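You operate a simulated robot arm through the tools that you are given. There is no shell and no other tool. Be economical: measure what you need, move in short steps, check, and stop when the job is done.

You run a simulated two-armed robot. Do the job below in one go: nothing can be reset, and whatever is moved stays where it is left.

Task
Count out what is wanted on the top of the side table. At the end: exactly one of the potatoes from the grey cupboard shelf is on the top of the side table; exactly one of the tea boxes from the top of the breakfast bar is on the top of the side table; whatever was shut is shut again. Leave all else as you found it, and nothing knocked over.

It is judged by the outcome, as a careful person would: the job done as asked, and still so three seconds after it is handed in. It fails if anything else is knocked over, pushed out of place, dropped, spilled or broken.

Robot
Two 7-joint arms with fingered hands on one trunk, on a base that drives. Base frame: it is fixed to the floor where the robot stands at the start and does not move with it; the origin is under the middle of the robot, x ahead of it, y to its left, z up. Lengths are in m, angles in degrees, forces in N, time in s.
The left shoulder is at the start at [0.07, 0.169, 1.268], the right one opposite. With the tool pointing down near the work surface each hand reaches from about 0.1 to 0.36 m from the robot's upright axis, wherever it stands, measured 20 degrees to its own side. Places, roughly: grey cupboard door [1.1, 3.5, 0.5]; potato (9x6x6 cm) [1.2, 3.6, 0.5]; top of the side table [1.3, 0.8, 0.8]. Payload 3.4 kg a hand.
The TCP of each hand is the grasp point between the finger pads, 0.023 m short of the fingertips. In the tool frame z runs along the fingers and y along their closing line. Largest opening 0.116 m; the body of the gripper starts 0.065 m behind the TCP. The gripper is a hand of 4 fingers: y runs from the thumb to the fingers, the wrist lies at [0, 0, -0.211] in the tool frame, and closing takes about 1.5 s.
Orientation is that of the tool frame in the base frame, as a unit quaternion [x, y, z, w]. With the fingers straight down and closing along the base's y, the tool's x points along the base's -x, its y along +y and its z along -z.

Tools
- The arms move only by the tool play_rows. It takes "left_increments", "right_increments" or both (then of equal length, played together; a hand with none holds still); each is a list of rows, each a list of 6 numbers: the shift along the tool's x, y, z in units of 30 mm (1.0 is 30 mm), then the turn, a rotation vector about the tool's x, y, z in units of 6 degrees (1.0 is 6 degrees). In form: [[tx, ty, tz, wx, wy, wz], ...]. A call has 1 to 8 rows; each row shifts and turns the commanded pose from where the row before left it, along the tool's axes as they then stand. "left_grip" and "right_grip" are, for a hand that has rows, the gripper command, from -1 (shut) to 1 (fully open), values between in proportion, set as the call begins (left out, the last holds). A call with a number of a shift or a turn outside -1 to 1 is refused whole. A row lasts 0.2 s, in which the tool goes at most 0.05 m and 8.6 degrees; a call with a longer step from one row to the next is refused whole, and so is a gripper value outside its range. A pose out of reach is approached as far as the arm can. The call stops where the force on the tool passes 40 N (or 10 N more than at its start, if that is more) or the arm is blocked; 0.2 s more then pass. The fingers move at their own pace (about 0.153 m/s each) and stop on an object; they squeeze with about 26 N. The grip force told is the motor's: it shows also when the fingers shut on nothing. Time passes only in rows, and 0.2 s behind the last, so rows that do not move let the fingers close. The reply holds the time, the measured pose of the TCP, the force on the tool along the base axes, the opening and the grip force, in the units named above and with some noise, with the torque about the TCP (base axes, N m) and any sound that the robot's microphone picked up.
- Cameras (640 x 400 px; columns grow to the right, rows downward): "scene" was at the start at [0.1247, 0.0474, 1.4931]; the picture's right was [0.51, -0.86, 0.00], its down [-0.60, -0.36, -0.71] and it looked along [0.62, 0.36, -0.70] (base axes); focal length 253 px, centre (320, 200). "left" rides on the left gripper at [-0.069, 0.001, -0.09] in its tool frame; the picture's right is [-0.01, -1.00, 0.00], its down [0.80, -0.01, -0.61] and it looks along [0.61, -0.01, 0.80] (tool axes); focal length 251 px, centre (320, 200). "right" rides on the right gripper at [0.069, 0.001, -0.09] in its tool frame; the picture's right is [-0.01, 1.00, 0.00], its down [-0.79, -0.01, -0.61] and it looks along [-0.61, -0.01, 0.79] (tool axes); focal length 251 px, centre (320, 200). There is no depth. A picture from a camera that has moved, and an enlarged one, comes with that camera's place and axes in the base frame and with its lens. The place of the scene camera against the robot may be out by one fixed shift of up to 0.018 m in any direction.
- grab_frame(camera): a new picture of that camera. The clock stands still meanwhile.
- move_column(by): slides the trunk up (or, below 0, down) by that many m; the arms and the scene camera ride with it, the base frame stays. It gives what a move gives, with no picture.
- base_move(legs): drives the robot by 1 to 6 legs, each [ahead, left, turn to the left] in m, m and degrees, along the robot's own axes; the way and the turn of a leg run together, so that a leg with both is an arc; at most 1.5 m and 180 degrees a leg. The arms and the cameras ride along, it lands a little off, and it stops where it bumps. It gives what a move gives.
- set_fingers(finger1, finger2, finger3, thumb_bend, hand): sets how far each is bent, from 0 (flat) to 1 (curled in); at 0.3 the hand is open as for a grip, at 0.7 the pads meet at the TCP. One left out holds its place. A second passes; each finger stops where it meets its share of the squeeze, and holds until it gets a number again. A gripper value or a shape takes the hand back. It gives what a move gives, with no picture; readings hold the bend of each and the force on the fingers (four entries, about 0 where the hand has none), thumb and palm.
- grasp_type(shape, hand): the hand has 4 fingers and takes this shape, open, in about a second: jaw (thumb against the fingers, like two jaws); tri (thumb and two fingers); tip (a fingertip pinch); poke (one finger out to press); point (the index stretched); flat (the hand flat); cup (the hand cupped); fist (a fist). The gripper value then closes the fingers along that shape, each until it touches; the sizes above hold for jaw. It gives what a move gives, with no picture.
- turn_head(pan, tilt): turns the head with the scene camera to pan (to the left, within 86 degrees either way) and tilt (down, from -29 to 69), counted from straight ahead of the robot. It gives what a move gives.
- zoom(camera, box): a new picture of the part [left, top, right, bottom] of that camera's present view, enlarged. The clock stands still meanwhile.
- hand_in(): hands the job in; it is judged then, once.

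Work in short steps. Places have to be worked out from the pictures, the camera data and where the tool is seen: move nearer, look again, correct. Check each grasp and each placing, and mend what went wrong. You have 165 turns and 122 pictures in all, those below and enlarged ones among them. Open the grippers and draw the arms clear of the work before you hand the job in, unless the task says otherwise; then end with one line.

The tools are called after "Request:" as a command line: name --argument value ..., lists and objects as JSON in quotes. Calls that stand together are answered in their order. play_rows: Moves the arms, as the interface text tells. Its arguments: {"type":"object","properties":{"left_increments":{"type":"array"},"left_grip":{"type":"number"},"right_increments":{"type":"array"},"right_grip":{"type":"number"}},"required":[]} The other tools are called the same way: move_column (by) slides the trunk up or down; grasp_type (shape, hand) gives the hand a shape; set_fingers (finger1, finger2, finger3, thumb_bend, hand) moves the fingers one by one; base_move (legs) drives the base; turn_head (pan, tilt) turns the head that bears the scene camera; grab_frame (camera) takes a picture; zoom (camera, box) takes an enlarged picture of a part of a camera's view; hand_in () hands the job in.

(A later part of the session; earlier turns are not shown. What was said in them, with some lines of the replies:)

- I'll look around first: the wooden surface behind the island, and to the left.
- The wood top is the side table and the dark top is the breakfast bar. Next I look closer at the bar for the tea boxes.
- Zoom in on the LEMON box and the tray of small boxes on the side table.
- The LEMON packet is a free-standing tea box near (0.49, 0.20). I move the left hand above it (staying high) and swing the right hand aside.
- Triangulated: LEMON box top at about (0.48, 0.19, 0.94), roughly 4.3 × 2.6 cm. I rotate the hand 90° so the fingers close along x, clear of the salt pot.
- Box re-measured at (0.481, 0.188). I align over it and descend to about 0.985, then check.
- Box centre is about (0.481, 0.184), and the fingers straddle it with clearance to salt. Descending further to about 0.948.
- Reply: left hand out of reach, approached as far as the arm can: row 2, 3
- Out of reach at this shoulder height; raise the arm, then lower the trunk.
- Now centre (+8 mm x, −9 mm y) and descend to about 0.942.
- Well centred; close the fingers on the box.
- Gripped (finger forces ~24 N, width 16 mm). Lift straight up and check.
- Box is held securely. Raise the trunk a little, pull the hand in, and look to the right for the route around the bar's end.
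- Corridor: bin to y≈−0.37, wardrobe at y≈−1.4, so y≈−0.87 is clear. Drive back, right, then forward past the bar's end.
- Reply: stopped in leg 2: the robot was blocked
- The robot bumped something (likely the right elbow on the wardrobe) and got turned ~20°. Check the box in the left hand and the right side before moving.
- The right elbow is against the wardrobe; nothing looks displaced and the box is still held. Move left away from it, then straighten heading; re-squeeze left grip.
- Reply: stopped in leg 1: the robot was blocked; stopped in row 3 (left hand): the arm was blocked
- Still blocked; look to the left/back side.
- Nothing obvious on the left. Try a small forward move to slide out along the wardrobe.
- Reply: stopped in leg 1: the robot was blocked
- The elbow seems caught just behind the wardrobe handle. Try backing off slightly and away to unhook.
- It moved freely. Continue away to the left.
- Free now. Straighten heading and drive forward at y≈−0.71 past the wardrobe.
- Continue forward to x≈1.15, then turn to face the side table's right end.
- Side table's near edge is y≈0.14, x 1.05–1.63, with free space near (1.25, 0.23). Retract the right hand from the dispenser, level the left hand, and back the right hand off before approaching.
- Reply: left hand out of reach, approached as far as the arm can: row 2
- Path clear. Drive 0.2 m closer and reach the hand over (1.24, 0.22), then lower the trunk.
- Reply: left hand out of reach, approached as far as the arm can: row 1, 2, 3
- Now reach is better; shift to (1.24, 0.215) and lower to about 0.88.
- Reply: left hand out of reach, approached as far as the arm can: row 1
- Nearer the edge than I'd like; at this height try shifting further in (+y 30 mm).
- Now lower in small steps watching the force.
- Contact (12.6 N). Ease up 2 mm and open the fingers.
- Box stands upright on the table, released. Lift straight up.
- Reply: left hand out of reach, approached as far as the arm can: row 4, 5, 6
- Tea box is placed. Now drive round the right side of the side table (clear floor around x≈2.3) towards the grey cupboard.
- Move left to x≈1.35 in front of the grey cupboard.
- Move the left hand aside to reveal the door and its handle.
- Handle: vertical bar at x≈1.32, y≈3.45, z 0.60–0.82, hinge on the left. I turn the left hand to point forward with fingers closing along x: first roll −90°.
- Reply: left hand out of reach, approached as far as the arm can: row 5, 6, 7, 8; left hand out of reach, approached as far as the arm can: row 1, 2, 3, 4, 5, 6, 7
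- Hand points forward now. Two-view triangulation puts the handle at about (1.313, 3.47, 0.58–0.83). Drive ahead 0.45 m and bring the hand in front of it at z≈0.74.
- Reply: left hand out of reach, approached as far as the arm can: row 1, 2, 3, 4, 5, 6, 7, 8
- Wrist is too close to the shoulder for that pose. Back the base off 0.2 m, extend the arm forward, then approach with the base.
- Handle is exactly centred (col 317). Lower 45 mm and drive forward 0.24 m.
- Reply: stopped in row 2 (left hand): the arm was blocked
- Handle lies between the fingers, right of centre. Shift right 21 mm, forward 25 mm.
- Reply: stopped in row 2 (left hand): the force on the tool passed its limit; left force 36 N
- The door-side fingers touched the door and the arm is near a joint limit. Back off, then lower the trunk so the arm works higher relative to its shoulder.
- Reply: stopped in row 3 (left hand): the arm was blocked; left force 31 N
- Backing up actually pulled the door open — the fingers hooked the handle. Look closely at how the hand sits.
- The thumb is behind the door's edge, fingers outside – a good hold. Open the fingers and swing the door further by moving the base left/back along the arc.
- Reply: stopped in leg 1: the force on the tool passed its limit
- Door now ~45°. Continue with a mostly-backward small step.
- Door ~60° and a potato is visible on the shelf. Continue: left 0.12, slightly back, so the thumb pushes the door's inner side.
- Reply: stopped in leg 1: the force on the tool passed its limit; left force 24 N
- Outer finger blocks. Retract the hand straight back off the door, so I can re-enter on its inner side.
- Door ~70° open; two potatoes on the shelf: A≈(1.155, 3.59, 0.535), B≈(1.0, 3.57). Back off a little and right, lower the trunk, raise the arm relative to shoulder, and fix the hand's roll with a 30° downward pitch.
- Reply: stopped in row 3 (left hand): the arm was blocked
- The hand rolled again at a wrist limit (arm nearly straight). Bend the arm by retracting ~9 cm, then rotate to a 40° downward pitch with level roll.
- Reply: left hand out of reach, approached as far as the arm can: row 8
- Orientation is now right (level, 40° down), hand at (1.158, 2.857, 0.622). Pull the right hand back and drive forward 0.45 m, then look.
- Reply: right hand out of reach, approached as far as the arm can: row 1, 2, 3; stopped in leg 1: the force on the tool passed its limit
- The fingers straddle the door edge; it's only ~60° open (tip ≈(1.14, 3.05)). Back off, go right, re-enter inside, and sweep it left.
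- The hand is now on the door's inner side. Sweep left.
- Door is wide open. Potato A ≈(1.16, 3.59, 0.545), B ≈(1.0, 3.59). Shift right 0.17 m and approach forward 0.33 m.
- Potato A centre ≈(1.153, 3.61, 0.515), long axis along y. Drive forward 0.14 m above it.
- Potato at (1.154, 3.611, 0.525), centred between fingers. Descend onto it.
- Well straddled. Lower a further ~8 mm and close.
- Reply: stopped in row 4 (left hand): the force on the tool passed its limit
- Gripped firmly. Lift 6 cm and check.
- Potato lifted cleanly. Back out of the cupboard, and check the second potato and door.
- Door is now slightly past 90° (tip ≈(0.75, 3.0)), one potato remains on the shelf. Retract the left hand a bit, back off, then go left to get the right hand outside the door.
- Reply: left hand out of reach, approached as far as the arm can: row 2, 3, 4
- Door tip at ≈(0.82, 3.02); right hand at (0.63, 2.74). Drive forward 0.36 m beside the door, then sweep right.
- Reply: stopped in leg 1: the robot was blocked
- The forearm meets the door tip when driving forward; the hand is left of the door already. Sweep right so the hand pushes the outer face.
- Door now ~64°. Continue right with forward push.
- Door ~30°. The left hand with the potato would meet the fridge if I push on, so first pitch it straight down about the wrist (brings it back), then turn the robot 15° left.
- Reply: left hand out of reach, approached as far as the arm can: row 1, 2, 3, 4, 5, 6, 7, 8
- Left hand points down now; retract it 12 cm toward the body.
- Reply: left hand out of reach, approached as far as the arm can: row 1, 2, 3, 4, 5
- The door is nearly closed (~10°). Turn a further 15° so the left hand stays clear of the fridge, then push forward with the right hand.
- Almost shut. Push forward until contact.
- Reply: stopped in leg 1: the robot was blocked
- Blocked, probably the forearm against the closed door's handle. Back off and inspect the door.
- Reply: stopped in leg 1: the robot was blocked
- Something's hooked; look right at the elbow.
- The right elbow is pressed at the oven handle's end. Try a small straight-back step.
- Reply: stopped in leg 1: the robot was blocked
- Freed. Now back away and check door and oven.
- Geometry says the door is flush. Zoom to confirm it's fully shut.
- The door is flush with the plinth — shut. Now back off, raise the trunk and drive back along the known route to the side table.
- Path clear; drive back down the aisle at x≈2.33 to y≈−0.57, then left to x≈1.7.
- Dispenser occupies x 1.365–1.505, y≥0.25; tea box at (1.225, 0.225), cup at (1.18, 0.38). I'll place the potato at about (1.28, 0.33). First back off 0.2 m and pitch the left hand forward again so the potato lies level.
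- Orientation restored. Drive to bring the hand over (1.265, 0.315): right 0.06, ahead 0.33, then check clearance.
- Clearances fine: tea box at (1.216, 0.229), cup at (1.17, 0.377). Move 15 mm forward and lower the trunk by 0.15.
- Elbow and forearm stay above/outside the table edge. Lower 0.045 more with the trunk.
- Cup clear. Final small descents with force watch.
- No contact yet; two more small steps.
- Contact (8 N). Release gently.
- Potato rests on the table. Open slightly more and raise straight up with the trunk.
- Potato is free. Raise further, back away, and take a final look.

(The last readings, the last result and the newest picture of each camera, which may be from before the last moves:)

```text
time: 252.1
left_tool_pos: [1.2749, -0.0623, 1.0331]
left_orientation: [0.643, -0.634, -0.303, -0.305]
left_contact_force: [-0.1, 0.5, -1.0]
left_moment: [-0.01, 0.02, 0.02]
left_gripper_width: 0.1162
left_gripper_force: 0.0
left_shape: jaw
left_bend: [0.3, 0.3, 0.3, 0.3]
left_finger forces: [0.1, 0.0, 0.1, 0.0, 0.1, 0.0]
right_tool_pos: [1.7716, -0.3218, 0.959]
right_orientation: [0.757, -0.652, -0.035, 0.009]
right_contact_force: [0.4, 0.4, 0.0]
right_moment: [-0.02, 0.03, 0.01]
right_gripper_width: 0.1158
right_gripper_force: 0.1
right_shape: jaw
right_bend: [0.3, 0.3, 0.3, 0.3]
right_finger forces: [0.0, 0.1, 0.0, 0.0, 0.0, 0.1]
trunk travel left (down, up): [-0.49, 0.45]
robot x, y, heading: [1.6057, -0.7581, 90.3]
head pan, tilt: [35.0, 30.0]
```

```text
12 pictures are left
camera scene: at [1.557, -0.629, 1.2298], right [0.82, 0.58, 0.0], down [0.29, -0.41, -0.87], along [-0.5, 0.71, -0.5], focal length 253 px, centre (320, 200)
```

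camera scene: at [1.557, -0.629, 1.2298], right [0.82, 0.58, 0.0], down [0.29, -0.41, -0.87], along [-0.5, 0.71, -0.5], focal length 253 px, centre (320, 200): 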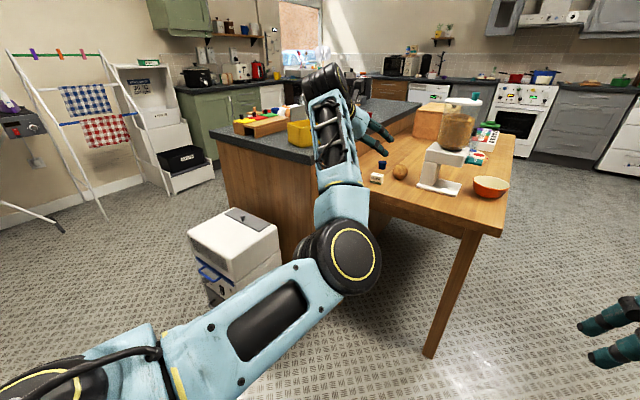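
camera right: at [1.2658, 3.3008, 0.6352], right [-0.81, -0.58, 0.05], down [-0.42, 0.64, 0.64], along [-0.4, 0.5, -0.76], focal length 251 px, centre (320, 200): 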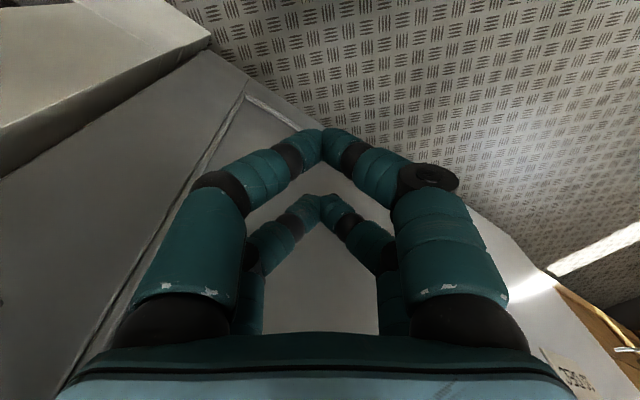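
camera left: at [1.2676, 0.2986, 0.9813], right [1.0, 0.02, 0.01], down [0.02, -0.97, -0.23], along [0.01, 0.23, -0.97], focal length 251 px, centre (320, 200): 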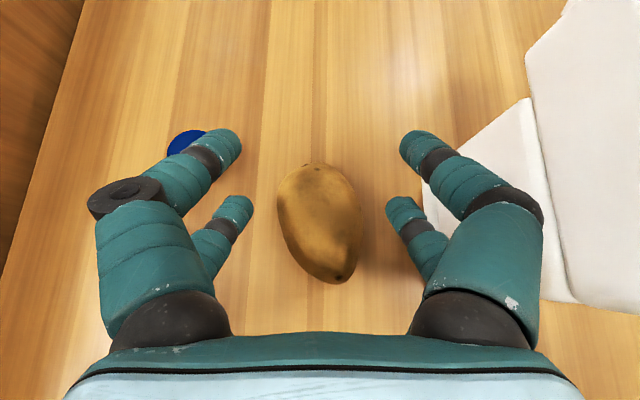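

Tea box, cup, potato, dispenser and bowl all stand well. A last zoom to confirm the table and the distant cupboard door.

Request:
zoom --camera "scene" --box '[350, 70, 550, 210]'

Request:
turn_head --pan 10 --tilt 15

Request:
zoom --camera "scene" --box '[200, 60, 420, 220]'

```text
2.86 times, centred on (450, 140) of scene
camera zoom: at [1.557, -0.629, 1.2298], right [0.82, 0.58, 0.0], down [0.29, -0.41, -0.87], along [-0.5, 0.71, -0.5], focal length 724 px, centre (-51, 371)
```

zoom: 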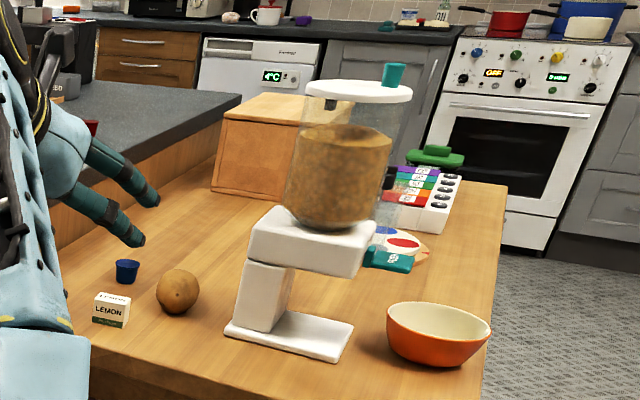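

```text
time: 253.0
left_tool_pos: [1.2742, -0.0623, 1.0331]
left_orientation: [0.644, -0.634, -0.303, -0.304]
left_contact_force: [0.6, -0.4, -0.1]
left_moment: [-0.04, -0.03, -0.07]
left_gripper_width: 0.1157
left_gripper_force: 0.0
left_shape: jaw
left_bend: [0.3, 0.3, 0.3, 0.3]
left_finger forces: [0.0, 0.0, 0.0, 0.0, 0.0, 0.0]
right_tool_pos: [1.7704, -0.3213, 0.9586]
right_orientation: [0.757, -0.652, -0.035, 0.01]
right_contact_force: [-0.8, -0.3, 0.5]
right_moment: [-0.01, 0.0, 0.02]
right_gripper_width: 0.1162
right_gripper_force: 0.0
right_shape: jaw
right_bend: [0.3, 0.3, 0.3, 0.3]
right_finger forces: [0.1, 0.0, 0.0, 0.0, 0.0, 0.1]
trunk travel left (down, up): [-0.49, 0.45]
robot x, y, heading: [1.6055, -0.7599, 90.0]
head pan, tilt: [10.0, 15.0]
```

```text
2.50 times, centred on (310, 140) of scene
camera zoom: at [1.5924, -0.611, 1.2539], right [0.98, 0.18, 0.0], down [0.05, -0.26, -0.97], along [-0.17, 0.95, -0.26], focal length 633 px, centre (345, 350)
```

zoom: 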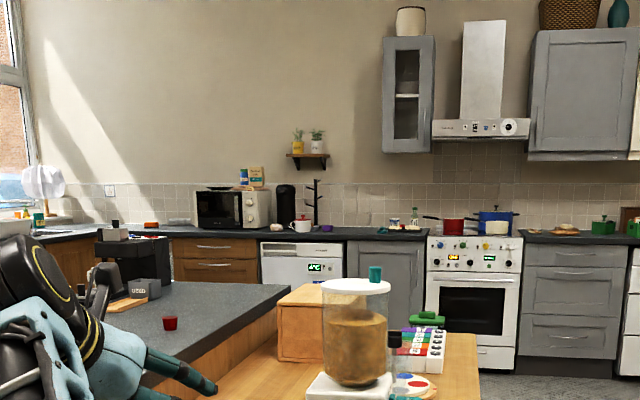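

The cupboard door is shut, everything stands in place, and both hands are empty and clear. Handing in.

Request:
hand_in

```text
The job is handed in.
```

One potato from the grey cupboard and one tea box (the LEMON box) from the breakfast bar are on the side table, the cupboard door is shut again, and nothing I could see was knocked over; on the way the right elbow bumped the wardrobe and the oven handle, with no visible displacement.
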